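You operate a simulated robot arm through the tools that you are given. There is no shell and no other tool. Be economical: measure what you need, move in short steps, check, and stop when the job is done.

You are at the controls of a simulated two-armed robot. One attempt, no reset.

JOB
Take the cream divider bar on the top of the lamp table and put it away on the third shelf from the bottom of the wide rack. Put the small carton labelled "Y235" from the top of the lamp table on the shelf of the yellow edged table. Put the grey pouch labelled "G374" from the top of the lamp table on the top of the press table. Stack the yellow pouch that says "S230" from the top of the lamp table on top of the yellow pouch that says "G347". Take the clear cup with the grey band on the top of the steel table with the air box and put it away on the middle shelf of the service wall. Press the nine key two times. Push the door of the narrow cabinet shut. Pull the drawer of the yellow edged table open. The order is free. Set down upright: cream divider bar, small carton, clear cup with the grey band.

The check looks at the end state, three seconds after you hand in, the way a careful person would. Anything else that was tipped, shoved, dropped, spilled or broken makes it a failure.

ROBOT AND FRAMES
Two 7-joint arms with two-finger grippers on one trunk, on a base that drives. Base frame: it is fixed to the floor where the robot stands at the start and does not move with it; the origin is under the middle of the robot, x ahead of it, y to its left, z up; the surface under the hand at the start is at about z = 860. Readings come in mm, degrees, newtons and seconds.
The left shoulder is at the start at [60, 179, 1105], the right one opposite. With the tool pointing down near the work surface each hand reaches from about 280 to 660 mm from the robot's upright axis, wherever it stands, measured 20 degrees to its own side. Places, roughly: clear cup with the grey band (7x7x9 cm) [1700, -4300, 800]; cream divider bar (12x4x8 cm) [500, -200, 900]; door of the narrow cabinet [4900, -4200, 900]; drawer of the yellow edged table [-1200, -2800, 800]; grey pouch [750, 500, 750]; middle shelf of the service wall (36x21 cm) [-260, 3720, 840]; nine key [2800, -4800, 1100]; shelf of the yellow edged table [-1400, -2800, 300]; small carton [500, 0, 1000]; third shelf of the wide rack [-1300, 1800, 1000]; top of the press table [600, -2700, 900]; yellow pouch [750, 500, 750]. Payload 1.96 kg a hand.
Tool frame (each hand has its own): the origin (TCP) lies between the finger pads and is the grasp point; the fingertips stand 20 mm ahead of it; z points along the fingers, y is the line along which they close. Largest opening 72 mm; the body of the gripper starts 38 mm behind the TCP.
Orientation is told as [roll, pitch, yaw] about the base's x, y, z axes, in that order, counted from this pose: with the fingers straight down and closing along the base's y, the tool's x points along the base's -x, its y along +y and its z along -z.

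CONTROLS
- The arms move only by the tool drive_tool. It takes "left_moves", "right_moves" or both (then of equal length, played together; a hand with none holds still); each is a list of rows, each a list of 7 numbers: the shift along the tool's x, y, z in mm, then the turn, a rotation vector about the tool's x, y, z in degrees, then the gripper command, from -1 (shut) to 1 (fully open), values between in proportion. In form: [[x, y, z, ax, ay, az, grip], ...]. A call has 1 to 20 rows; each row shifts and turns the commanded pose from where the row before left it, along the tool's axes as they then stand. A row lasts 0.2 s, in which the tool goes at most 50 mm and 8.6 degrees; a call with a longer step from one row to the next is refused whole, and so is a gripper value outside its range. Where a pose cannot be reached the arm comes as near as it can. A force on the tool above 40 N (or 10 N above the force at the start of the call, whichever is more), or a blocked arm, ends the call early, and 0.2 s more pass. The fingers move at their own pace (about 153 mm/s each) and stop on an object; they squeeze with about 28 N. The grip force told is the motor's: it shows also when the fingers shut on nothing. Time passes only in rows, and 0.2 s behind the last, so rows that do not move let the fingers close. The reply holds the time, the measured pose of the TCP, the force on the tool along the base axes, the opening and the grip force, in the units named above and with some noise, with the torque about the TCP (base axes, N m) and any sound that the robot's microphone picked up.
- Cameras (640 x 400 px; columns grow to the right, rows downward): "scene" is now at [2.7, 9.8, 1656.1]; the picture's right is [0.20, -0.98, 0.00], its down [-0.75, -0.15, -0.64] and it looks along [0.63, 0.13, -0.76] (base axes); focal length 282 px, centre (320, 200). "left" rides on the left gripper at [71, -19, -82] in its tool frame; the picture's right is [0.26, 0.96, 0.00], its down [-0.67, 0.18, -0.72] and it looks along [-0.69, 0.19, 0.70] (tool axes); focal length 280 px, centre (320, 200). "right" rides on the right gripper at [71, 19, -82] in its tool frame; the picture's right is [-0.26, 0.97, 0.00], its down [-0.67, -0.18, -0.72] and it looks along [-0.69, -0.19, 0.70] (tool axes); focal length 280 px, centre (320, 200). There is no depth. A picture from a camera that has moved, and an enlarged one, comes with that camera's place and axes in the base frame and with its lens. The place of the scene camera against the robot may be out by one fixed shift of up to 18 mm in any direction.
- camera(camera): a new picture of that camera. The clock stands still meanwhile.
- raise_lower(by): slides the trunk up (or, below 0, down) by that many mm; the arms and the scene camera ride with it, the base frame stays. It gives what a move gives, with no picture.
- steer(legs): drives the robot by 1 to 6 legs, each [ahead, left, turn to the left] in mm, mm and degrees, along the robot's own axes; the way and the turn of a leg run together, so that a leg with both is an arc; at most 1500 mm and 180 degrees a leg. The arms and the cameras ride along, it lands a little off, and it stops where it bumps. It gives what a move gives.
- pan_tilt(pan, tilt): turns the head with the scene camera to pan (to the left, within 86 degrees either way) and tilt (down, from -29 to 69), counted from straight ahead of the robot. It gives what a move gives.
- close_up(camera, box): a new picture of the part [left, top, right, bottom] of that camera's present view, enlarged. The clock stands still meanwhile.
- finish_job(): hands the job in; it is judged then, once.

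Work in short steps. Places have to be worked out from the pictures, the camera data and where the tool is seen: move nearer, look again, correct. Check each grasp and each placing, and mend what went wrong. You have 196 turns and 176 pictures in all, those below and enlarged ones among them. Open the grippers and draw the arms clear of the work before you hand the job in, unless the task says otherwise.

The tools are called after "Call:" as name(argument=value, ...) on one line, values as JSON. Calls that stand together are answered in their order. drive_tool: Moves the arms, as the interface text tells. Its arguments: {"type":"object","properties":{"left_moves":{"type":"array","items":{"type":"array","items":{"type":"number"}}},"right_moves":{"type":"array","items":{"type":"array","items":{"type":"number"}}}},"required":[]} The other tools are called the same way: raise_lower (by) slides the trunk up or down; steer (legs) drives the base; pan_tilt (pan, tilt) turns the head that bears the scene camera; camera (camera) takes a picture; close_up (camera, box) takes an enlarged picture of a part of a camera's view; finish_job () hands the job in.

At the start:

```text
clock: 0.0
left_eef_pos: [249.6, 230.7, 1252.7]
left_orientation: [0.0, 0.0, -0.1]
left_ft_force: [0.4, -0.1, -0.9]
left_ft_torque: [-0.04, -0.02, 0.0]
left_gripper_width: 72.3
left_grasp_force: 0.1
right_eef_pos: [277.9, -12.0, 999.8]
right_orientation: [-0.1, 0.0, 0.0]
right_ft_force: [-0.6, 0.1, 0.1]
right_ft_torque: [0.05, -0.01, 0.01]
right_gripper_width: 72.0
right_grasp_force: 0.1
trunk travel left (down, up): [-750.0, 240.0]
robot x, y, heading: [2.2, -0.1, 0.1]
head pan, tilt: [11.3, 49.9]
```

scene: 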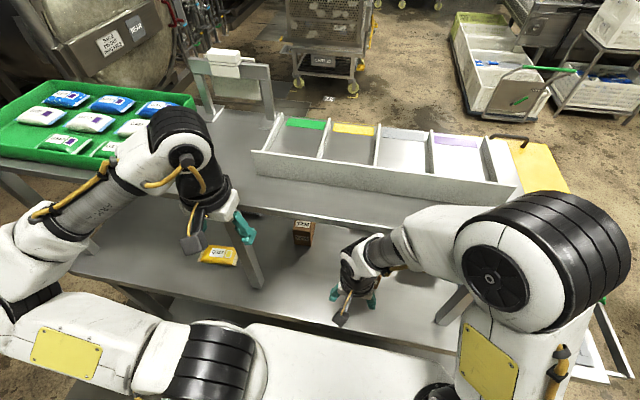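
right: 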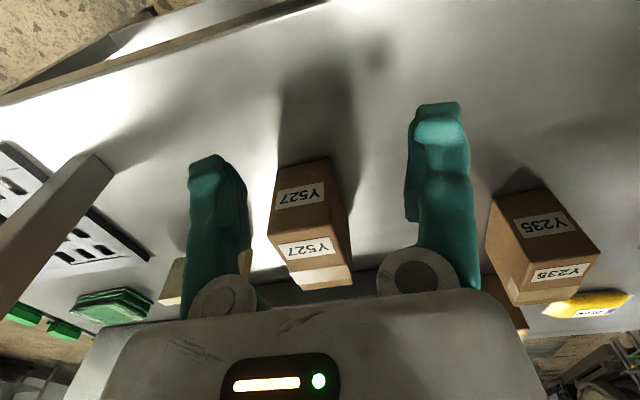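
left: 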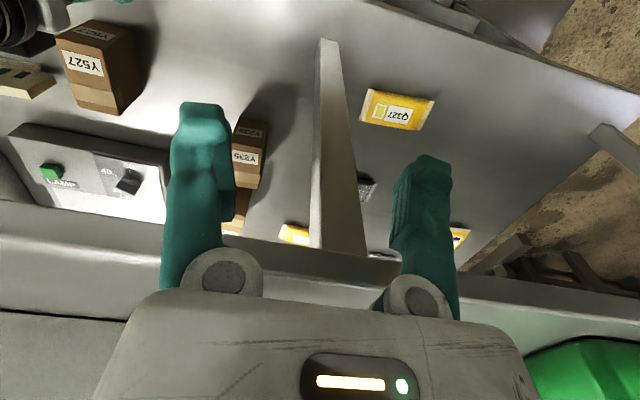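

I start by surveying the lamp table, panning the head around to see what is in the scene.

Call:
pan_tilt(pan=0, tilt=60)

Call:
camera(camera="scene")

Call:
pan_tilt(pan=50, tilt=45)

Call:
camera(camera="scene")

Call:
pan_tilt(pan=-50, tilt=40)

Call:
camera(camera="scene")

```text
clock: 0.7
left_eef_pos: [250.3, 230.2, 1253.7]
left_orientation: [0.0, -0.1, 0.0]
left_ft_force: [-0.9, 1.0, 0.1]
left_ft_torque: [0.02, 0.01, 0.06]
left_gripper_width: 72.0
left_grasp_force: 0.1
right_eef_pos: [279.0, -10.7, 1000.1]
right_orientation: [-0.1, 0.0, 0.0]
right_ft_force: [0.5, 0.0, -0.2]
right_ft_torque: [-0.02, 0.0, 0.0]
right_gripper_width: 72.0
right_grasp_force: 0.2
trunk travel left (down, up): [-750.0, 240.0]
robot x, y, heading: [1.0, 3.9, 0.0]
head pan, tilt: [0.0, 60.0]
```

```text
172 pictures are left
camera scene: at [-6.2, -5.2, 1643.4], right [0.0, -1.0, 0.0], down [-0.87, 0.0, -0.5], along [0.5, 0.0, -0.87], focal length 282 px, centre (320, 200)
```

scene: 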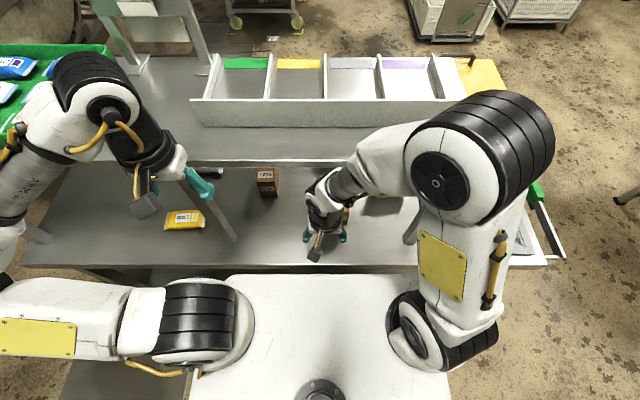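

```text
clock: 1.9
left_eef_pos: [249.7, 230.7, 1252.8]
left_orientation: [0.0, 0.0, 0.0]
left_ft_force: [-0.3, -0.1, 0.2]
left_ft_torque: [0.03, -0.02, 0.0]
left_gripper_width: 72.0
left_grasp_force: 0.0
right_eef_pos: [277.9, -11.2, 1000.1]
right_orientation: [0.0, 0.0, 0.0]
right_ft_force: [0.9, 0.3, 0.1]
right_ft_torque: [0.0, -0.02, 0.01]
right_gripper_width: 71.9
right_grasp_force: 0.1
trunk travel left (down, up): [-750.0, 240.0]
robot x, y, heading: [-4.4, -0.9, -0.0]
head pan, tilt: [50.0, 45.0]
```

```text
171 pictures are left
camera scene: at [-20.6, 56.9, 1662.8], right [0.77, -0.64, 0.0], down [-0.46, -0.54, -0.71], along [0.45, 0.54, -0.71], focal length 282 px, centre (320, 200)
```

scene: 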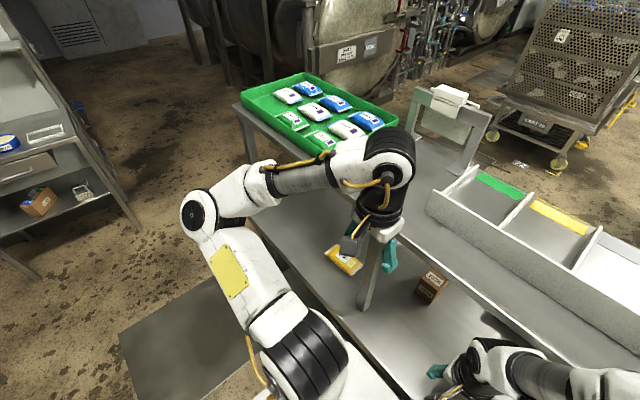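

```text
clock: 3.7
left_eef_pos: [249.1, 230.8, 1252.9]
left_orientation: [-0.1, -0.1, 0.0]
left_ft_force: [-0.1, 0.1, 0.0]
left_ft_torque: [-0.03, -0.02, 0.0]
left_gripper_width: 72.0
left_grasp_force: 0.1
right_eef_pos: [277.9, -11.4, 999.3]
right_orientation: [0.1, 0.0, 0.1]
right_ft_force: [0.3, 0.1, 1.3]
right_ft_torque: [0.02, -0.02, 0.0]
right_gripper_width: 72.0
right_grasp_force: 0.1
trunk travel left (down, up): [-750.0, 240.0]
robot x, y, heading: [-0.1, -1.8, -0.0]
head pan, tilt: [-50.0, 40.0]
```

```text
170 pictures are left
camera scene: at [-18.2, -70.4, 1670.1], right [-0.77, -0.64, 0.0], down [-0.41, 0.49, -0.77], along [0.49, -0.59, -0.64], focal length 282 px, centre (320, 200)
```

scene: 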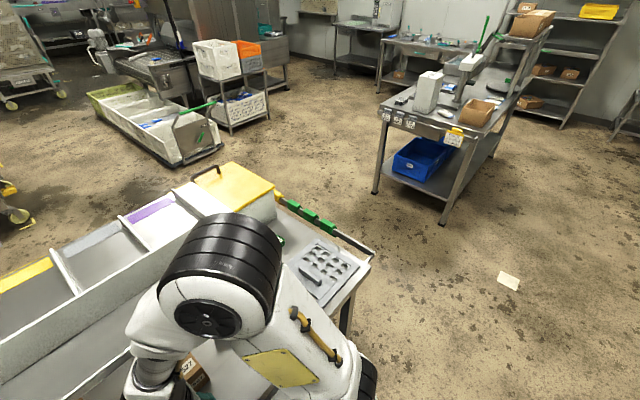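

Next I look around to both sides to find free floor and the other stations.

Call:
pan_tilt(pan=86, tilt=20)

Call:
camera(camera="scene")

Call:
pan_tilt(pan=-86, tilt=20)

Call:
camera(camera="scene")

Call:
close_up(camera="left", box=[0, 0, 480, 280])

Call:
close_up(camera="right", box=[0, 100, 240, 360])

```text
clock: 5.8
left_eef_pos: [249.6, 229.8, 1252.5]
left_orientation: [0.0, 0.0, 0.0]
left_ft_force: [0.4, -0.3, -0.4]
left_ft_torque: [-0.01, 0.01, -0.01]
left_gripper_width: 71.9
left_grasp_force: 0.1
right_eef_pos: [277.3, -11.8, 999.9]
right_orientation: [0.1, 0.0, -0.1]
right_ft_force: [-0.7, 0.7, -0.9]
right_ft_torque: [-0.01, 0.02, 0.01]
right_gripper_width: 71.9
right_grasp_force: 0.0
trunk travel left (down, up): [-750.0, 240.0]
robot x, y, heading: [-0.7, 0.2, 0.4]
head pan, tilt: [85.9, 20.0]
```

```text
169 pictures are left
camera scene: at [-66.3, 87.6, 1701.5], right [1.0, -0.07, 0.0], down [-0.02, -0.34, -0.94], along [0.07, 0.94, -0.34], focal length 282 px, centre (320, 200)
```

scene: 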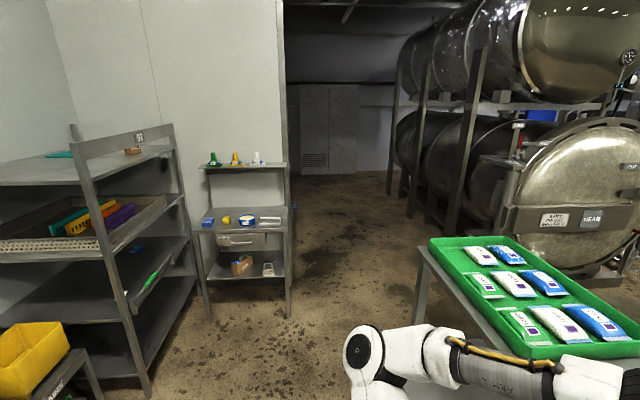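

```text
clock: 8.4
left_eef_pos: [250.0, 230.9, 1253.4]
left_orientation: [0.1, 0.0, 0.0]
left_ft_force: [0.4, 0.0, -0.3]
left_ft_torque: [-0.02, 0.03, -0.01]
left_gripper_width: 71.8
left_grasp_force: 0.0
right_eef_pos: [278.8, -10.5, 999.9]
right_orientation: [-0.1, 0.0, 0.2]
right_ft_force: [0.0, -0.1, 0.4]
right_ft_torque: [-0.04, 0.01, 0.01]
right_gripper_width: 71.7
right_grasp_force: 0.1
trunk travel left (down, up): [-750.0, 240.0]
robot x, y, heading: [0.2, -2.1, 0.2]
head pan, tilt: [-85.9, 20.0]
```

```text
168 pictures are left
camera scene: at [-66.3, -98.2, 1701.5], right [-1.0, -0.07, 0.0], down [-0.02, 0.34, -0.94], along [0.07, -0.94, -0.34], focal length 282 px, centre (320, 200)
```

scene: 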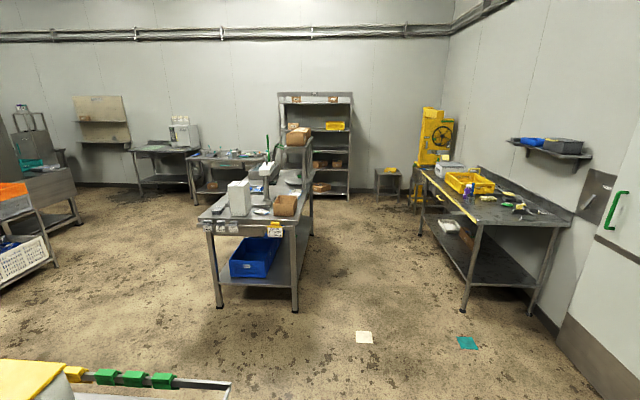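

```text
1.33 times, centred on (240, 140) of left
camera zoom: at [178.8, 211.3, 1334.8], right [-0.26, 0.96, 0.0], down [0.67, 0.18, 0.72], along [0.69, 0.19, -0.7], focal length 374 px, centre (427, 280)
```

zoom: 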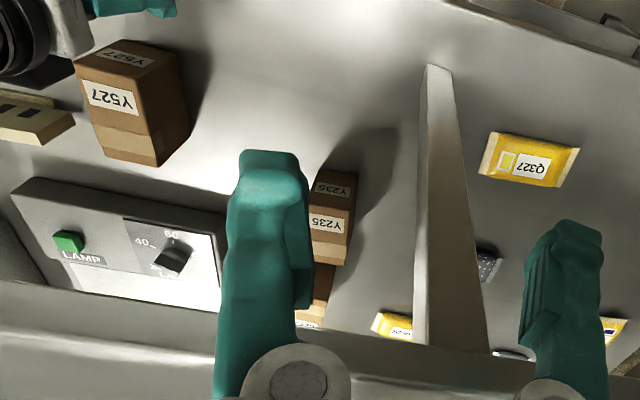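

```text
1.54 times, centred on (120, 230) of right
camera zoom: at [206.9, 9.2, 1080.1], right [0.26, 0.97, 0.0], down [0.67, -0.18, 0.72], along [0.69, -0.19, -0.7], focal length 431 px, centre (628, 154)
```

zoom: 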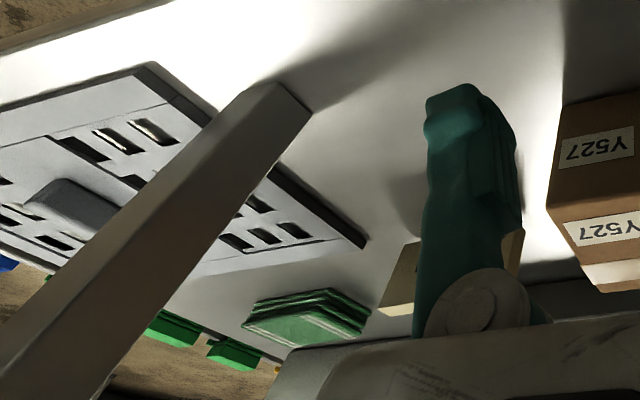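

The worktop of the lamp table is partly under an upper tier. I back off 350 mm to get a clear view of it.

Call:
steer(legs=[[-350, 0, 0]])

Call:
pan_tilt(pan=0, tilt=40)

Call:
camera(camera="scene")

Call:
camera(camera="left")

Call:
camera(camera="right")

```text
clock: 10.7
left_eef_pos: [-103.8, 230.5, 1252.2]
left_orientation: [0.1, 0.1, 0.2]
left_ft_force: [-1.3, 1.2, 0.2]
left_ft_torque: [0.01, 0.01, 0.01]
left_gripper_width: 72.1
left_grasp_force: 0.1
right_eef_pos: [-75.2, -11.0, 999.9]
right_orientation: [0.0, 0.0, 0.2]
right_ft_force: [0.2, -0.1, 0.5]
right_ft_torque: [-0.01, -0.01, 0.0]
right_gripper_width: 72.4
right_grasp_force: 0.0
trunk travel left (down, up): [-750.0, 240.0]
robot x, y, heading: [-349.7, -2.2, -0.0]
head pan, tilt: [-85.9, 20.0]
```

```text
clock: 12.3
left_eef_pos: [-104.3, 230.5, 1252.1]
left_orientation: [0.0, 0.0, 0.2]
left_ft_force: [0.4, -0.1, 0.3]
left_ft_torque: [-0.02, 0.02, 0.03]
left_gripper_width: 72.2
left_grasp_force: 0.0
right_eef_pos: [-77.6, -11.4, 999.5]
right_orientation: [-0.1, -0.1, 0.1]
right_ft_force: [-0.6, 0.1, 0.6]
right_ft_torque: [0.0, 0.0, 0.02]
right_gripper_width: 72.0
right_grasp_force: 0.0
trunk travel left (down, up): [-750.0, 240.0]
robot x, y, heading: [-355.9, -0.7, 0.2]
head pan, tilt: [0.0, 40.0]
```

```text
165 pictures are left
camera scene: at [-341.9, -5.8, 1670.1], right [0.0, -1.0, 0.0], down [-0.64, 0.0, -0.77], along [0.77, 0.0, -0.64], focal length 282 px, centre (320, 200)
```

scene: 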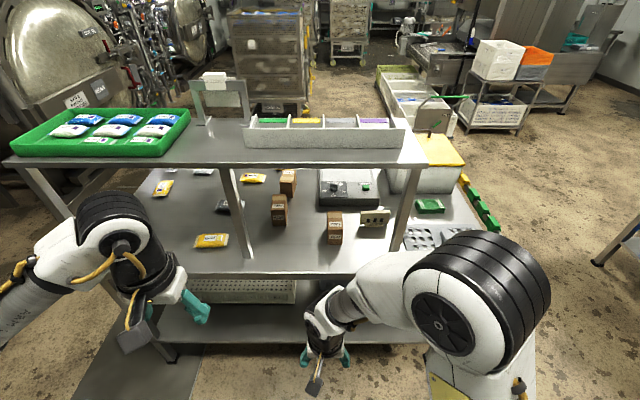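

```text
164 pictures are left
camera left: at [-175.7, 211.2, 1334.8], right [-0.27, 0.96, 0.0], down [0.67, 0.19, 0.72], along [0.69, 0.19, -0.7], focal length 280 px, centre (320, 200)
```

left: 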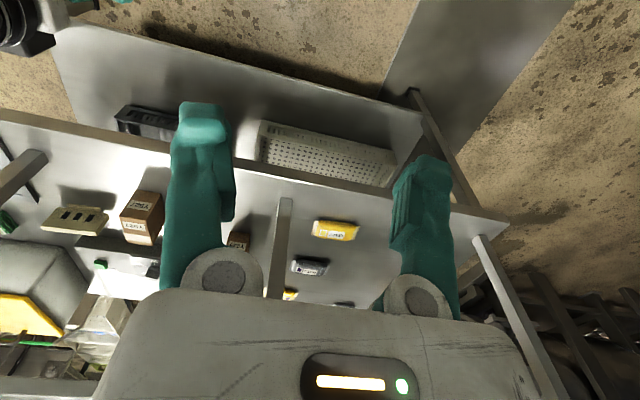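

```text
163 pictures are left
camera right: at [-147.0, 9.2, 1080.1], right [0.26, 0.97, 0.0], down [0.67, -0.18, 0.72], along [0.69, -0.19, -0.7], focal length 280 px, centre (320, 200)
```

right: 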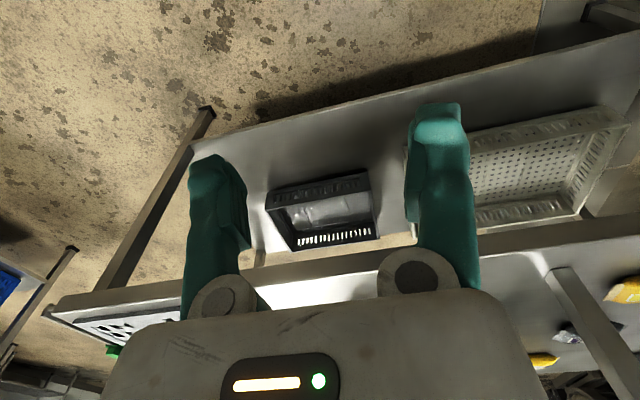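

Now the tabletop shows well. I enlarge the scene view to read the labels.

Call:
close_up(camera="scene", box=[130, 160, 290, 260])

Call:
close_up(camera="scene", box=[260, 160, 420, 260])

Call:
close_up(camera="scene", box=[0, 90, 200, 170])

```text
4.00 times, centred on (210, 210) of scene
camera zoom: at [-341.9, -5.8, 1670.1], right [0.0, -1.0, 0.0], down [-0.64, 0.0, -0.77], along [0.77, 0.0, -0.64], focal length 1129 px, centre (760, 160)
```

zoom: 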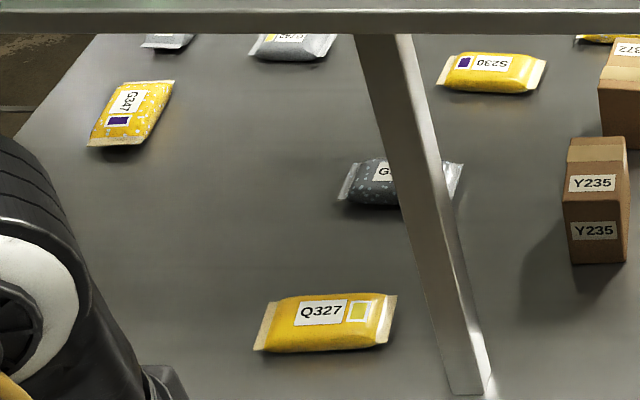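

```text
4.00 times, centred on (340, 210) of scene
camera zoom: at [-341.9, -5.8, 1670.1], right [0.0, -1.0, 0.0], down [-0.64, 0.0, -0.77], along [0.77, 0.0, -0.64], focal length 1129 px, centre (240, 160)
```

zoom: 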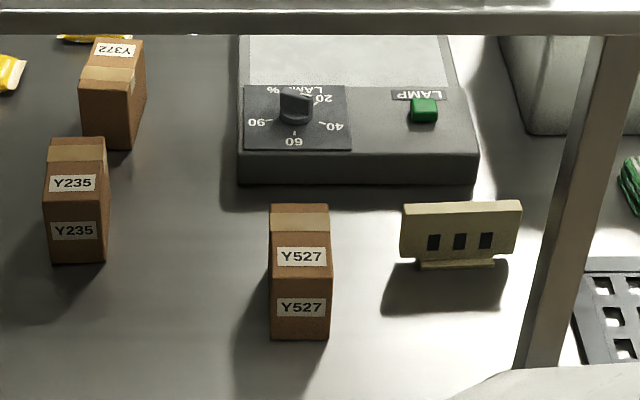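

```text
3.20 times, centred on (100, 130) of scene
camera zoom: at [-341.9, -5.8, 1670.1], right [0.0, -1.0, 0.0], down [-0.64, 0.0, -0.77], along [0.77, 0.0, -0.64], focal length 903 px, centre (1024, 424)
```

zoom: 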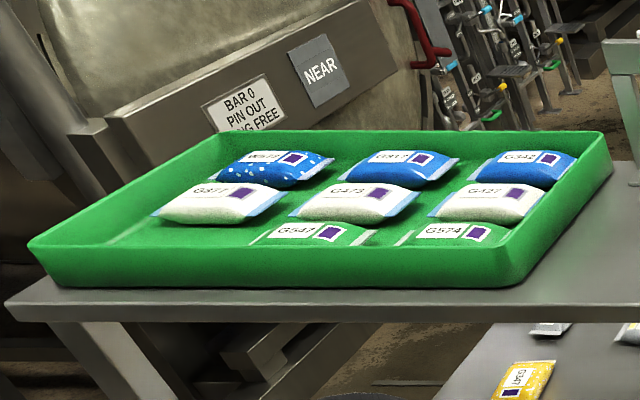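

Layout is clear: S230 ~(778,322), G347 ~(698,726), a grey "G…" pouch ~(574,382), Y235 carton ~(490,160), divider ~(457,-224). I shift left 280 mm to read the grey labels.

Call:
steer(legs=[[0, 300, 0]])

Call:
raise_lower(by=-250)

Call:
pan_tilt(pan=0, tilt=30)

Call:
camera(camera="scene")

Call:
close_up(camera="scene", box=[220, 130, 400, 250])

```text
clock: 14.3
left_eef_pos: [-106.6, 523.8, 1252.9]
left_orientation: [0.0, 0.0, 0.2]
left_ft_force: [0.1, -1.2, 0.1]
left_ft_torque: [-0.01, 0.0, -0.01]
left_gripper_width: 72.2
left_grasp_force: 0.1
right_eef_pos: [-77.6, 281.4, 999.4]
right_orientation: [0.0, 0.0, 0.3]
right_ft_force: [0.3, -0.2, -0.2]
right_ft_torque: [0.04, 0.01, 0.04]
right_gripper_width: 72.1
right_grasp_force: 0.1
trunk travel left (down, up): [-750.0, 240.0]
robot x, y, heading: [-350.1, 293.9, 0.4]
head pan, tilt: [0.0, 40.0]
```

```text
clock: 16.9
left_eef_pos: [-106.7, 523.4, 1003.1]
left_orientation: [0.1, 0.1, 0.3]
left_ft_force: [0.1, -0.4, -0.3]
left_ft_torque: [-0.05, 0.02, 0.02]
left_gripper_width: 72.1
left_grasp_force: 0.0
right_eef_pos: [-77.1, 281.3, 749.5]
right_orientation: [0.0, 0.0, 0.2]
right_ft_force: [0.4, 0.0, 0.2]
right_ft_torque: [0.03, -0.01, 0.01]
right_gripper_width: 72.0
right_grasp_force: 0.0
trunk travel left (down, up): [-500.0, 490.0]
robot x, y, heading: [-354.9, 289.3, 0.4]
head pan, tilt: [0.0, 40.0]
```

```text
clock: 17.6
left_eef_pos: [-106.0, 523.9, 1002.4]
left_orientation: [0.0, 0.1, 0.3]
left_ft_force: [0.1, 0.0, 0.6]
left_ft_torque: [-0.02, 0.0, -0.02]
left_gripper_width: 72.0
left_grasp_force: 0.0
right_eef_pos: [-77.2, 281.0, 750.4]
right_orientation: [0.0, 0.0, 0.3]
right_ft_force: [0.6, 0.3, 0.5]
right_ft_torque: [-0.02, -0.01, 0.06]
right_gripper_width: 71.8
right_grasp_force: 0.2
trunk travel left (down, up): [-500.0, 490.0]
robot x, y, heading: [-358.0, 290.0, 0.6]
head pan, tilt: [0.0, 30.0]
```

```text
159 pictures are left
camera scene: at [-337.6, 286.2, 1435.4], right [0.01, -1.0, 0.0], down [-0.5, 0.0, -0.87], along [0.87, 0.0, -0.5], focal length 282 px, centre (320, 200)
```

scene: 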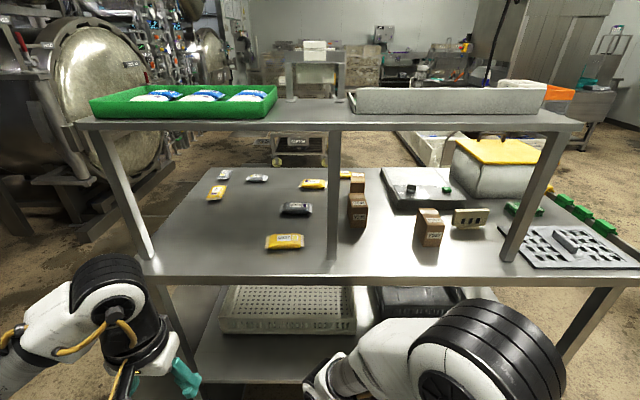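

```text
3.33 times, centred on (310, 190) of scene
camera zoom: at [-337.6, 286.2, 1435.4], right [0.01, -1.0, 0.0], down [-0.5, 0.0, -0.87], along [0.87, 0.0, -0.5], focal length 941 px, centre (353, 233)
```

zoom: 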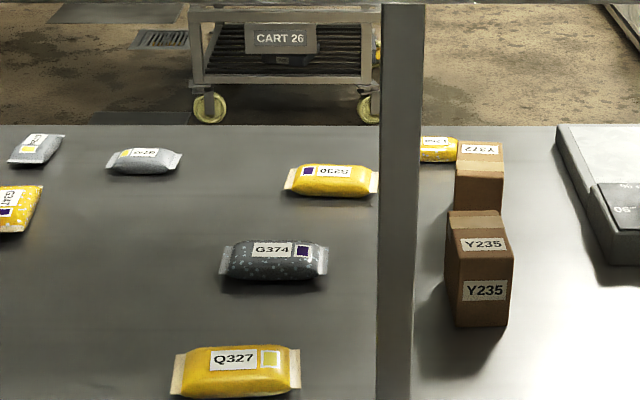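

Labels read: G374 at ~(567,380), S230 (770,320), G347 (695,715), Y235 carton front at (467,153). Shelf underside ~1240, posts at y≈255 and 793. I raise the trunk, turn the left hand to yaw −90 and pitch the right hand −45 here in free space.

Call:
raise_lower(by=170)

Call:
drive_tool(left_moves=[[0, 0, 10, 0, 0, 8.18, 1], [0, 0, 10, 0, 0, 8.18, 1], [0, 0, 10, 0, 0, 8.18, 1], [0, 0, 10, 0, 0, 8.18, 1], [0, 0, 10, 0, 0, 8.18, 1], [0, 0, 10, 0, 0, 8.18, 1], [0, 0, 10, 0, 0, 8.18, 1], [0, 0, 10, 0, 0, 8.18, 1], [0, 0, 10, 0, 0, 8.18, 1], [0, 0, 10, 0, 0, 8.18, 1], [0, 0, 10, 0, 0, 8.18, 1]], right_moves=[[0, 0, 0, 0, -7.5, 0, 1], [0, 0, 0, 0, -7.5, 0, 1], [0, 0, 0, 0, -7.5, 0, 1], [0, 0, 0, 0, -7.5, 0, 1], [0, 0, 0, 0, -7.5, 0, 1], [0, 0, 0, 0, -7.5, 0, 1], [0, 0, 0, 0, 0, 0, 1], [0, 0, 0, 0, 0, 0, 1], [0, 0, 0, 0, 0, 0, 1], [0, 0, 0, 0, 0, 0, 1], [0, 0, 0, 0, 0, 0, 1]])

Call:
camera(camera="scene")

```text
clock: 19.6
left_eef_pos: [-106.8, 522.9, 1173.3]
left_orientation: [0.1, 0.0, 0.3]
left_ft_force: [0.0, -0.4, -0.3]
left_ft_torque: [0.0, 0.02, -0.01]
left_gripper_width: 72.3
left_grasp_force: 0.0
right_eef_pos: [-77.8, 282.3, 919.4]
right_orientation: [0.1, -0.1, 0.3]
right_ft_force: [0.3, 0.6, -0.3]
right_ft_torque: [0.02, 0.03, 0.03]
right_gripper_width: 72.0
right_grasp_force: 0.0
trunk travel left (down, up): [-670.0, 320.0]
robot x, y, heading: [-353.4, 293.0, 0.6]
head pan, tilt: [0.0, 30.0]
```

```text
clock: 22.0
left_eef_pos: [-124.8, 400.6, 1086.5]
left_orientation: [0.1, 0.1, -89.6]
left_ft_force: [-0.3, 0.7, -0.3]
left_ft_torque: [0.01, 0.02, 0.02]
left_gripper_width: 71.8
left_grasp_force: 0.0
left hand out of reach, approached as far as the arm can: row 7, 8, 9, 10, 11
right_eef_pos: [-41.5, 308.9, 917.3]
right_orientation: [2.3, -46.4, -3.4]
right_ft_force: [-0.1, -0.3, 0.1]
right_ft_torque: [-0.01, -0.01, -0.01]
right_gripper_width: 72.0
right_grasp_force: 0.0
right hand out of reach, approached as far as the arm can: row 3, 4, 5, 6
trunk travel left (down, up): [-670.0, 320.0]
robot x, y, heading: [-352.9, 295.9, 0.1]
head pan, tilt: [0.0, 30.0]
```

```text
157 pictures are left
camera scene: at [-337.0, 285.0, 1605.5], right [0.01, -1.0, 0.0], down [-0.5, 0.0, -0.87], along [0.87, 0.01, -0.5], focal length 282 px, centre (320, 200)
```

scene: 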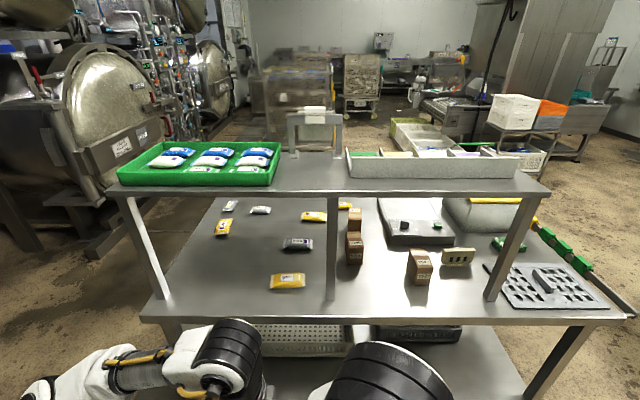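

Orientations reached; hands are too close to the body, so I reach them a bit outward.

Call:
drive_tool(left_moves=[[-4, 25.5, 21.5, 0, 0, 0, 1], [-4, 25.5, 21.5, 0, 0, 0, 1], [-4, 25.5, 21.5, 0, 0, 0, 1], [-4, 25.5, 21.5, 0, 0, 0, 1]], right_moves=[[-11, -38, -4, 0, 0, 0, 1], [-11, -38, -4, 0, 0, 0, 1], [-11, -38, -4, 0, 0, 0, 1], [-11, -38, -4, 0, 0, 0, 1]])

Call:
pan_tilt(pan=0, tilt=55)

Call:
camera(camera="scene")

Call:
camera(camera="right")

```text
clock: 23.0
left_eef_pos: [-88.6, 354.9, 1024.6]
left_orientation: [0.1, 0.1, -89.4]
left_ft_force: [0.0, 0.3, -1.0]
left_ft_torque: [0.0, 0.0, 0.03]
left_gripper_width: 72.0
left_grasp_force: 0.0
left hand out of reach, approached as far as the arm can: row 1, 2, 3, 4
right_eef_pos: [35.8, 223.1, 919.0]
right_orientation: [0.0, -44.8, 0.4]
right_ft_force: [0.5, -0.5, 0.2]
right_ft_torque: [-0.01, 0.01, 0.01]
right_gripper_width: 71.9
right_grasp_force: 0.2
right hand out of reach, approached as far as the arm can: row 1, 2, 3, 4
trunk travel left (down, up): [-670.0, 320.0]
robot x, y, heading: [-354.5, 290.1, 0.2]
head pan, tilt: [0.0, 30.0]
```

```text
clock: 23.9
left_eef_pos: [-87.9, 356.3, 1025.7]
left_orientation: [-0.1, 0.1, -89.6]
left_ft_force: [-0.6, -0.4, 0.2]
left_ft_torque: [-0.01, 0.01, 0.01]
left_gripper_width: 71.9
left_grasp_force: 0.0
right_eef_pos: [35.7, 223.8, 919.2]
right_orientation: [0.1, -45.1, 0.3]
right_ft_force: [0.2, 1.0, -0.8]
right_ft_torque: [-0.01, 0.03, 0.01]
right_gripper_width: 71.9
right_grasp_force: 0.0
trunk travel left (down, up): [-670.0, 320.0]
robot x, y, heading: [-354.1, 288.5, 0.1]
head pan, tilt: [0.0, 55.0]
```

```text
156 pictures are left
camera scene: at [-355.7, 285.9, 1569.5], right [0.01, -1.0, 0.0], down [-0.82, 0.0, -0.57], along [0.57, 0.0, -0.82], focal length 282 px, centre (320, 200)
```

scene: 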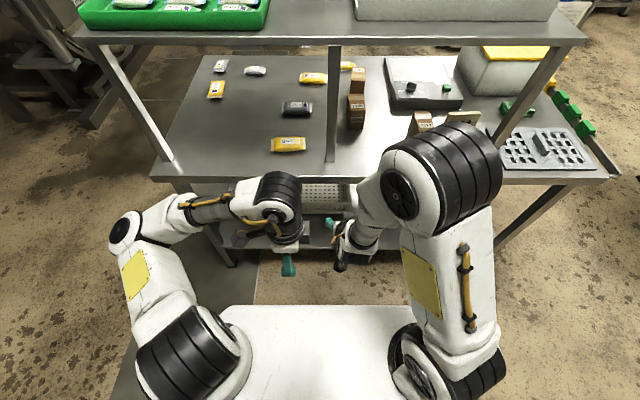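

```text
155 pictures are left
camera right: at [-72.2, 243.9, 925.4], right [0.18, 0.97, 0.18], down [-0.03, -0.18, 0.98], along [0.98, -0.18, -0.01], focal length 280 px, centre (320, 200)
```

right: 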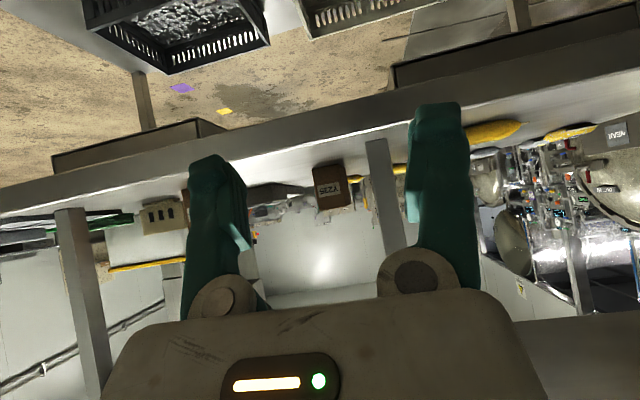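

The elbows sit high (top ~1260), which would foul the upper tier, so I lower the trunk and raise the hands relative to it.

Call:
raise_lower(by=-170)

Call:
drive_tool(left_moves=[[7, 11, -22, 0, 0, 0, 1], [7, 11, -22, 0, 0, 0, 1], [7, 11, -22, 0, 0, 0, 1], [7, 11, -22, 0, 0, 0, 1], [7, 11, -22, 0, 0, 0, 1], [7, 11, -22, 0, 0, 0, 1]], right_moves=[[-20.7, -11, -29, 0, 0, 0, 1], [-20.7, -11, -29, 0, 0, 0, 1], [-20.7, -11, -29, 0, 0, 0, 1], [-20.7, -11, -29, 0, 0, 0, 1], [-20.7, -11, -29, 0, 0, 0, 1], [-20.7, -11, -29, 0, 0, 0, 1]])

Call:
camera(camera="scene")

```text
clock: 25.8
left_eef_pos: [-89.3, 355.7, 853.3]
left_orientation: [0.0, 0.0, -89.5]
left_ft_force: [-0.5, -0.2, -0.2]
left_ft_torque: [0.0, -0.05, -0.02]
left_gripper_width: 71.9
left_grasp_force: 0.0
right_eef_pos: [36.4, 224.1, 749.3]
right_orientation: [0.1, -45.1, 0.2]
right_ft_force: [0.4, -0.3, 0.5]
right_ft_torque: [-0.02, 0.02, -0.01]
right_gripper_width: 72.1
right_grasp_force: 0.0
trunk travel left (down, up): [-500.0, 490.0]
robot x, y, heading: [-355.6, 291.7, 0.4]
head pan, tilt: [0.0, 55.0]
```

```text
clock: 27.2
left_eef_pos: [-86.6, 350.1, 980.2]
left_orientation: [0.0, -0.1, -89.2]
left_ft_force: [0.7, 0.0, 0.0]
left_ft_torque: [-0.01, -0.03, 0.02]
left_gripper_width: 72.2
left_grasp_force: 0.0
left hand out of reach, approached as far as the arm can: row 1, 2, 3, 4, 5, 6
right_eef_pos: [46.7, 189.4, 929.0]
right_orientation: [0.1, -45.0, 0.3]
right_ft_force: [0.2, 0.2, -0.2]
right_ft_torque: [-0.03, 0.02, 0.0]
right_gripper_width: 71.9
right_grasp_force: 0.0
right hand out of reach, approached as far as the arm can: row 1, 2, 3, 4, 6
trunk travel left (down, up): [-500.0, 490.0]
robot x, y, heading: [-357.6, 292.0, 0.2]
head pan, tilt: [0.0, 55.0]
```

```text
154 pictures are left
camera scene: at [-355.6, 286.0, 1399.4], right [0.01, -1.0, 0.0], down [-0.82, 0.0, -0.57], along [0.57, 0.0, -0.82], focal length 282 px, centre (320, 200)
```

scene: 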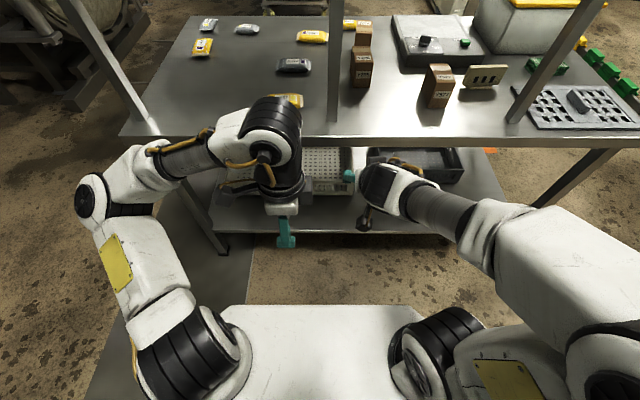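

The left hand moved up but not outward; I test whether it is a wrist limit by commanding a larger outward move.

Call:
drive_tool(left_moves=[[10, 35, 0, 0, 0, 0, 1], [10, 35, 0, 0, 0, 0, 1], [10, 35, 0, 0, 0, 0, 1], [10, 35, 0, 0, 0, 0, 1], [10, 35, 0, 0, 0, 0, 1], [0, 0, 0, 0, 0, 0, 1]])

```text
clock: 28.6
left_eef_pos: [-65.2, 326.0, 959.6]
left_orientation: [0.0, 0.1, -89.4]
left_ft_force: [0.7, 1.4, -0.7]
left_ft_torque: [-0.05, 0.0, 0.02]
left_gripper_width: 72.1
left_grasp_force: 0.1
left hand out of reach, approached as far as the arm can: row 1, 2, 3, 4, 5
right_eef_pos: [46.6, 190.1, 926.6]
right_orientation: [0.0, -45.0, 0.2]
right_ft_force: [0.4, 0.1, 0.8]
right_ft_torque: [-0.05, 0.01, 0.01]
right_gripper_width: 71.9
right_grasp_force: 0.1
trunk travel left (down, up): [-500.0, 490.0]
robot x, y, heading: [-352.6, 290.9, 0.4]
head pan, tilt: [0.0, 55.0]
```

That is a wrist limit at yaw −90, so I turn the left hand the other way round to yaw +90.

Call:
drive_tool(left_moves=[[0, 0, 0, 0, 0, -8.5, 1], [0, 0, 0, 0, 0, -8.5, 1], [0, 0, 0, 0, 0, -8.5, 1], [0, 0, 0, 0, 0, -8.5, 1], [0, 0, 0, 0, 0, -8.5, 1], [0, 0, 0, 0, 0, -8.5, 1], [0, 0, 0, 0, 0, -8.5, 1], [0, 0, 0, 0, 0, -8.5, 1], [0, 0, 0, 0, 0, -8.5, 1], [0, 0, 0, 0, 0, -8.5, 1], [0, 0, 0, 0, 0, -8.5, 1], [0, 0, 0, 0, 0, -8.5, 1], [0, 0, 0, 0, 0, -8.5, 1], [0, 0, 0, 0, 0, -8.5, 1], [0, 0, 0, 0, 0, -8.5, 1], [0, 0, 0, 0, 0, -8.5, 1], [0, 0, 0, 0, 0, -8.5, 1], [0, 0, 0, 0, 0, -8.5, 1], [0, 0, 0, 0, 0, -8.5, 1], [0, 0, 0, 0, 0, -8.5, 1]])

Call:
drive_tool(left_moves=[[-22, -14, 0, 0, 0, -8.5, 1], [-22, -14, -5, 0, 0, 0, 1], [-22, -14, -5, 0, 0, 0, 1], [-22, -14, -5, 0, 0, 0, 1], [0, 0, 0, 0, 0, 0, 1]])

Call:
camera(camera="scene")

```text
clock: 32.8
left_eef_pos: [-66.6, 324.7, 961.1]
left_orientation: [0.1, -0.1, 80.7]
left_ft_force: [-0.6, 2.3, 1.6]
left_ft_torque: [-0.27, -0.09, -0.09]
left_gripper_width: 72.0
left_grasp_force: 0.1
right_eef_pos: [45.0, 188.7, 927.2]
right_orientation: [0.1, -44.9, 0.3]
right_ft_force: [0.0, -0.1, -0.5]
right_ft_torque: [0.0, 0.0, -0.02]
right_gripper_width: 72.0
right_grasp_force: 0.0
trunk travel left (down, up): [-500.0, 490.0]
robot x, y, heading: [-353.6, 291.6, 0.1]
head pan, tilt: [0.0, 55.0]
```

```text
clock: 34.0
left_eef_pos: [-4.4, 411.0, 975.5]
left_orientation: [0.0, -0.1, 89.1]
left_ft_force: [0.2, -0.2, -0.1]
left_ft_torque: [0.0, 0.02, -0.04]
left_gripper_width: 72.2
left_grasp_force: 0.0
right_eef_pos: [47.3, 188.8, 926.6]
right_orientation: [0.0, -45.0, 0.2]
right_ft_force: [-1.1, -0.4, -0.1]
right_ft_torque: [-0.02, 0.0, 0.02]
right_gripper_width: 72.0
right_grasp_force: 0.0
trunk travel left (down, up): [-500.0, 490.0]
robot x, y, heading: [-357.1, 292.3, 0.1]
head pan, tilt: [0.0, 55.0]
```

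```text
153 pictures are left
camera scene: at [-356.0, 285.8, 1399.4], right [0.01, -1.0, 0.0], down [-0.82, 0.0, -0.57], along [0.57, 0.0, -0.82], focal length 282 px, centre (320, 200)
```

scene: 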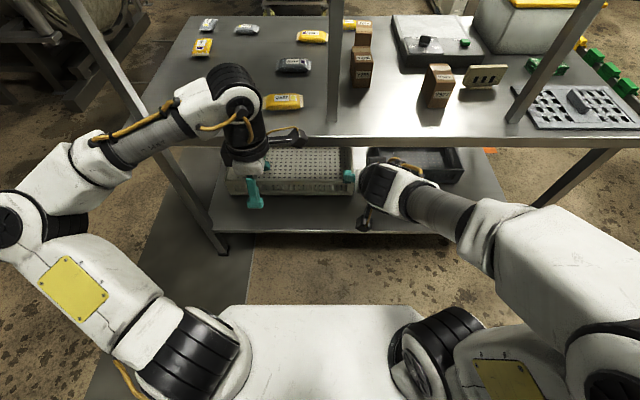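

Both arms now move freely. I lower the left hand slightly and drive in to x≈0.

Call:
drive_tool(left_moves=[[0, 0, 20, 0, 0, 0, 1], [0, 0, 20, 0, 0, 0, 1], [0, 0, 0, 0, 0, 0, 1]])

Call:
steer(legs=[[352, 0, 0]])

Call:
camera(camera="left")

Call:
camera(camera="right")

Call:
camera(camera="scene")

```text
clock: 34.8
left_eef_pos: [-4.6, 411.0, 934.3]
left_orientation: [0.0, -0.1, 89.1]
left_ft_force: [0.1, -0.3, -0.1]
left_ft_torque: [0.01, 0.01, 0.01]
left_gripper_width: 72.0
left_grasp_force: 0.1
right_eef_pos: [47.1, 188.2, 926.8]
right_orientation: [0.0, -45.0, 0.2]
right_ft_force: [0.5, 0.0, -0.1]
right_ft_torque: [0.04, 0.0, -0.01]
right_gripper_width: 72.2
right_grasp_force: 0.0
trunk travel left (down, up): [-500.0, 490.0]
robot x, y, heading: [-353.8, 292.7, 0.5]
head pan, tilt: [0.0, 55.0]
```

```text
clock: 37.1
left_eef_pos: [347.7, 414.7, 934.9]
left_orientation: [0.1, -0.1, 89.3]
left_ft_force: [0.1, -0.3, 0.4]
left_ft_torque: [-0.01, 0.02, 0.0]
left_gripper_width: 72.1
left_grasp_force: 0.1
right_eef_pos: [401.1, 193.8, 927.1]
right_orientation: [0.0, -44.9, 0.6]
right_ft_force: [0.6, -0.7, -0.3]
right_ft_torque: [-0.02, 0.02, 0.02]
right_gripper_width: 72.1
right_grasp_force: 0.1
trunk travel left (down, up): [-500.0, 490.0]
robot x, y, heading: [-2.9, 299.4, 0.9]
head pan, tilt: [0.0, 55.0]
```

```text
152 pictures are left
camera left: at [365.8, 344.4, 1015.7], right [-0.97, -0.25, 0.0], down [-0.17, 0.68, 0.72], along [-0.18, 0.69, -0.7], focal length 280 px, centre (320, 200)
```

left: 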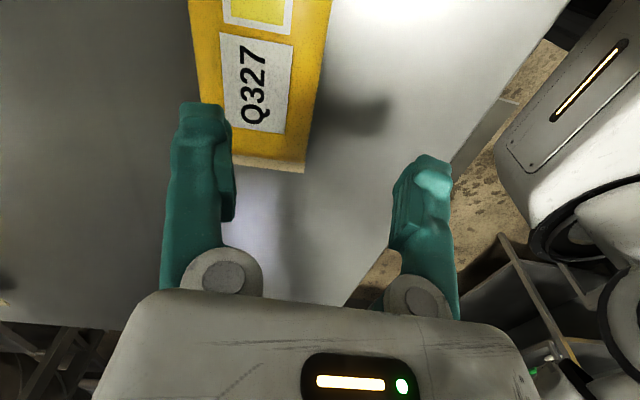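

```text
151 pictures are left
camera right: at [291.8, 212.8, 933.3], right [0.18, 0.97, 0.18], down [-0.03, -0.18, 0.98], along [0.98, -0.18, -0.01], focal length 280 px, centre (320, 200)
```

right: 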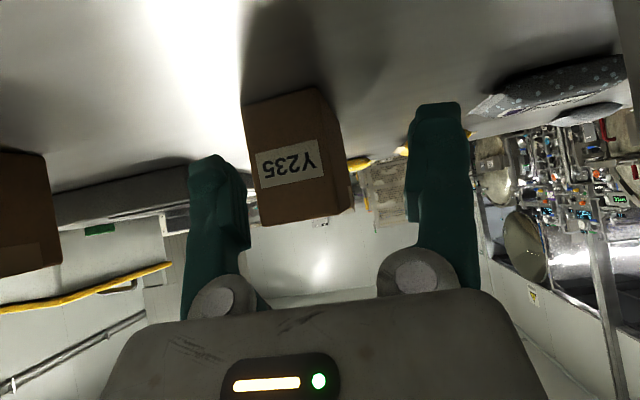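

```text
150 pictures are left
camera scene: at [-2.8, 288.7, 1399.4], right [0.01, -1.0, 0.0], down [-0.82, -0.01, -0.57], along [0.57, 0.01, -0.82], focal length 282 px, centre (320, 200)
```

scene: 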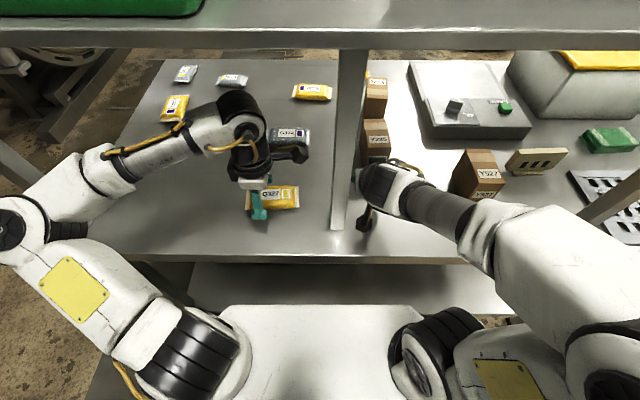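

The carton's front face is at x≈470, y 142–192, top ≈942. I move the right hand around it at (487,166,918), and the left hand forward above G374.

Call:
drive_tool(left_moves=[[6, -36, 0, 0, 0, 0, 1], [6, -36, 0, 0, 0, 0, 1], [6, -36, 0, 0, 0, 0, 1], [6, -36, 0, 0, 0, 0, 1], [6, -36, 0, 0, 0, 0, 1], [5, -30, 0, 0, 0, 0, 1]], right_moves=[[0, -14, 0, 0, 0, 0, 1], [0, -14, 0, 0, 0, 0, 1], [0, 0, 0, 0, 0, 0, 1], [-18.1, 0, 22.4, 0, 0, 0, 1], [-18.1, 0, 22.4, 0, 0, 0, 1], [-18.1, 0, 22.4, 0, 0, 0, 1]])

Call:
camera(camera="right")

Call:
camera(camera="left")

```text
clock: 38.5
left_eef_pos: [557.5, 378.0, 934.1]
left_orientation: [0.0, -0.1, 89.3]
left_ft_force: [-0.4, 0.2, -0.3]
left_ft_torque: [-0.02, -0.01, 0.01]
left_gripper_width: 71.8
left_grasp_force: 0.0
right_eef_pos: [490.2, 166.4, 913.5]
right_orientation: [0.0, -44.9, 0.5]
right_ft_force: [0.0, 0.1, -0.8]
right_ft_torque: [0.02, -0.02, -0.01]
right_gripper_width: 72.0
right_grasp_force: 0.1
right hand out of reach, approached as far as the arm can: row 1, 2
trunk travel left (down, up): [-500.0, 490.0]
robot x, y, heading: [-3.5, 293.8, 0.5]
head pan, tilt: [0.0, 55.0]
```

```text
149 pictures are left
camera right: at [382.4, 185.1, 920.3], right [0.18, 0.97, 0.18], down [-0.03, -0.18, 0.98], along [0.98, -0.18, -0.01], focal length 280 px, centre (320, 200)
```

right: 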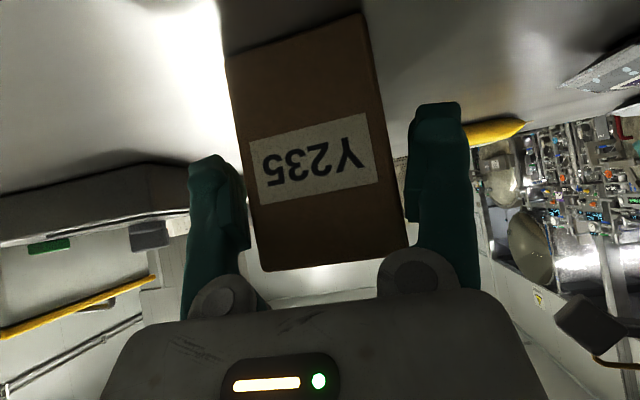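

```text
148 pictures are left
camera left: at [574.9, 306.6, 1016.0], right [-0.97, -0.25, 0.0], down [-0.17, 0.68, 0.72], along [-0.18, 0.69, -0.7], focal length 280 px, centre (320, 200)
```

left: 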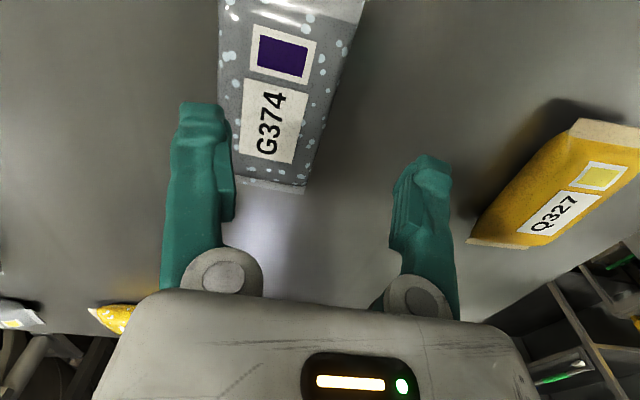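

The carton sits between the right fingers, so I close them; the left hand shifts over G374 (~(579,388)) and lowers partway.

Call:
drive_tool(left_moves=[[-10, -21.5, 0, 0, 0, 0, 1], [0, 0, 12, 0, 0, 0, 1], [0, 0, 12, 0, 0, 0, 1], [0, 0, 0, 0, 0, 0, 1], [0, 0, 0, 0, 0, 0, 1]], right_moves=[[0, 0, 0, 0, 0, 0, -1], [0, 0, 0, 0, 0, 0, -1], [0, 0, 0, 0, 0, 0, -1], [0, 0, 0, 0, 0, 0, -1], [0, 0, 0, 0, 0, 0, -1]])

Call:
camera(camera="left")

```text
clock: 39.7
left_eef_pos: [579.0, 387.7, 909.9]
left_orientation: [0.0, -0.1, 89.4]
left_ft_force: [0.4, 0.3, 0.4]
left_ft_torque: [0.0, 0.02, -0.02]
left_gripper_width: 71.9
left_grasp_force: 0.2
right_eef_pos: [490.3, 165.2, 914.5]
right_orientation: [0.1, -45.0, 0.6]
right_ft_force: [0.5, -0.5, -0.5]
right_ft_torque: [0.02, 0.06, -0.01]
right_gripper_width: 68.6
right_grasp_force: 27.4
trunk travel left (down, up): [-500.0, 490.0]
robot x, y, heading: [-3.2, 294.0, 0.3]
head pan, tilt: [0.0, 55.0]
```

```text
147 pictures are left
camera left: at [596.3, 315.7, 991.5], right [-0.97, -0.25, 0.0], down [-0.17, 0.68, 0.72], along [-0.18, 0.69, -0.7], focal length 280 px, centre (320, 200)
```

left: 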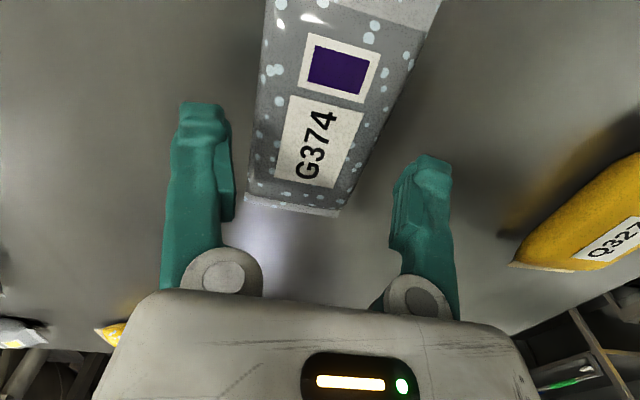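

Grip width 68.6 and parallax show the carton is wider and about 25 mm further in, so I only bite its front edge. I reopen, advance 24 mm straight ahead and re-close; left lowers to z≈886.

Call:
drive_tool(left_moves=[[0, 0, 8, 0, 0, 0, 1], [0, 0, 8, 0, 0, 0, 1], [0, 0, 8, 0, 0, 0, 1], [0, 0, 0, 0, 0, 0, 1], [0, 0, 0, 0, 0, 0, 1]], right_moves=[[0, 0, 0, 0, 0, 0, 1], [0, 0, 0, 0, 0, 0, 1], [-8.5, 0, 8.5, 0, 0, 0, 1], [-8.5, 0, 8.5, 0, 0, 0, 1], [0, 0, 0, 0, 0, 0, 1]])

Call:
camera(camera="right")

Call:
camera(camera="left")

```text
clock: 40.9
left_eef_pos: [579.4, 387.4, 885.9]
left_orientation: [0.0, -0.2, 89.4]
left_ft_force: [0.2, 0.0, -0.1]
left_ft_torque: [-0.01, -0.01, 0.0]
left_gripper_width: 71.7
left_grasp_force: 0.1
right_eef_pos: [514.0, 164.7, 915.2]
right_orientation: [0.0, -44.9, 0.6]
right_ft_force: [-0.9, -0.2, 0.6]
right_ft_torque: [-0.03, 0.0, 0.02]
right_gripper_width: 72.0
right_grasp_force: 0.0
trunk travel left (down, up): [-500.0, 490.0]
robot x, y, heading: [-2.2, 297.1, 0.5]
head pan, tilt: [0.0, 55.0]
```

```text
146 pictures are left
camera right: at [407.0, 185.2, 921.2], right [0.18, 0.97, 0.18], down [-0.03, -0.18, 0.98], along [0.98, -0.18, -0.01], focal length 280 px, centre (320, 200)
```

right: 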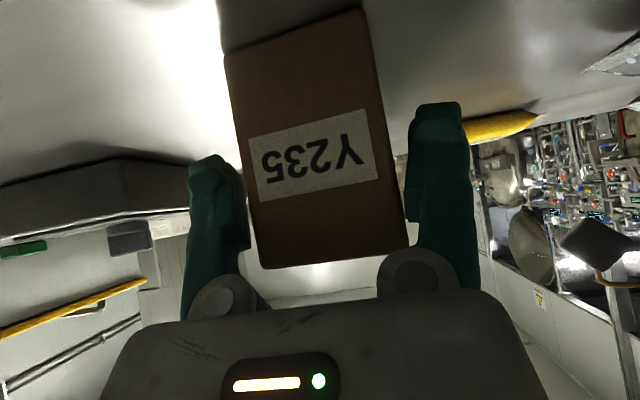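

```text
145 pictures are left
camera left: at [596.6, 315.6, 968.6], right [-0.97, -0.25, 0.0], down [-0.17, 0.68, 0.72], along [-0.18, 0.69, -0.7], focal length 280 px, centre (320, 200)
```

left: 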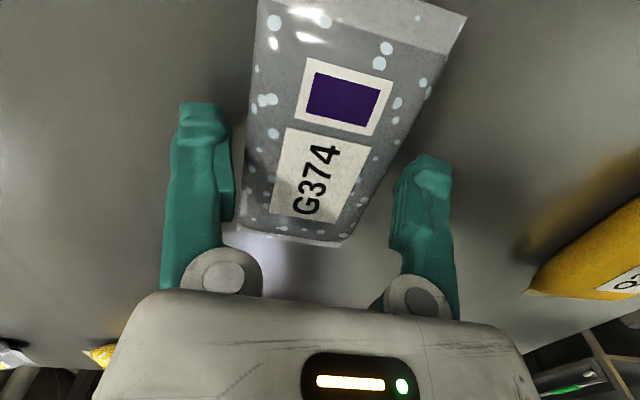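

The view is unchanged, so the carton moved along with the hand. I close again and look while closed to understand the contact.

Call:
drive_tool(left_moves=[[0, 0, 0, 0, 0, 0, -1], [0, 0, 0, 0, 0, 0, -1], [0, 0, 0, 0, 0, 0, -1], [0, 0, 0, 0, 0, 0, -1]], right_moves=[[0, 0, 0, 0, 0, 0, -1], [0, 0, 0, 0, 0, 0, -1], [0, 0, 0, 0, 0, 0, -1], [0, 0, 0, 0, 0, 0, -1]])

Call:
camera(camera="right")

Call:
camera(camera="scene")

```text
clock: 41.9
left_eef_pos: [578.5, 387.2, 886.7]
left_orientation: [0.0, -0.1, 89.3]
left_ft_force: [0.9, -0.2, 2.6]
left_ft_torque: [0.01, 0.06, -0.06]
left_gripper_width: 58.9
left_grasp_force: 28.2
right_eef_pos: [514.7, 165.8, 915.3]
right_orientation: [0.0, -45.0, 0.5]
right_ft_force: [1.0, 0.1, 1.2]
right_ft_torque: [-0.11, -0.27, -0.02]
right_gripper_width: 69.2
right_grasp_force: 27.7
trunk travel left (down, up): [-500.0, 490.0]
robot x, y, heading: [-3.8, 289.5, 0.4]
head pan, tilt: [0.0, 55.0]
```

```text
144 pictures are left
camera right: at [406.8, 185.2, 921.3], right [0.18, 0.97, 0.18], down [-0.03, -0.18, 0.98], along [0.98, -0.18, -0.01], focal length 280 px, centre (320, 200)
```

right: 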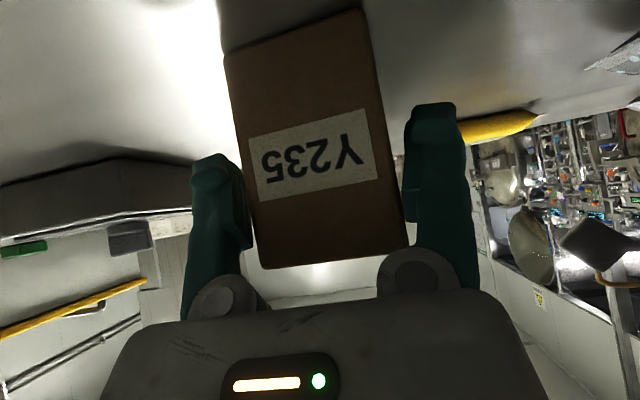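

```text
143 pictures are left
camera scene: at [-4.0, 288.7, 1399.5], right [0.01, -1.0, 0.0], down [-0.82, -0.01, -0.57], along [0.57, 0.01, -0.82], focal length 282 px, centre (320, 200)
```

scene: 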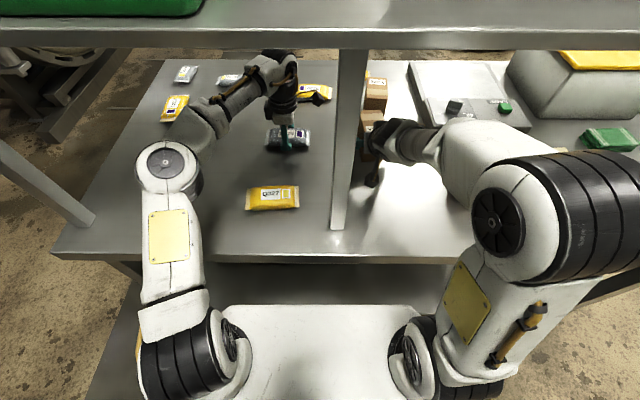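

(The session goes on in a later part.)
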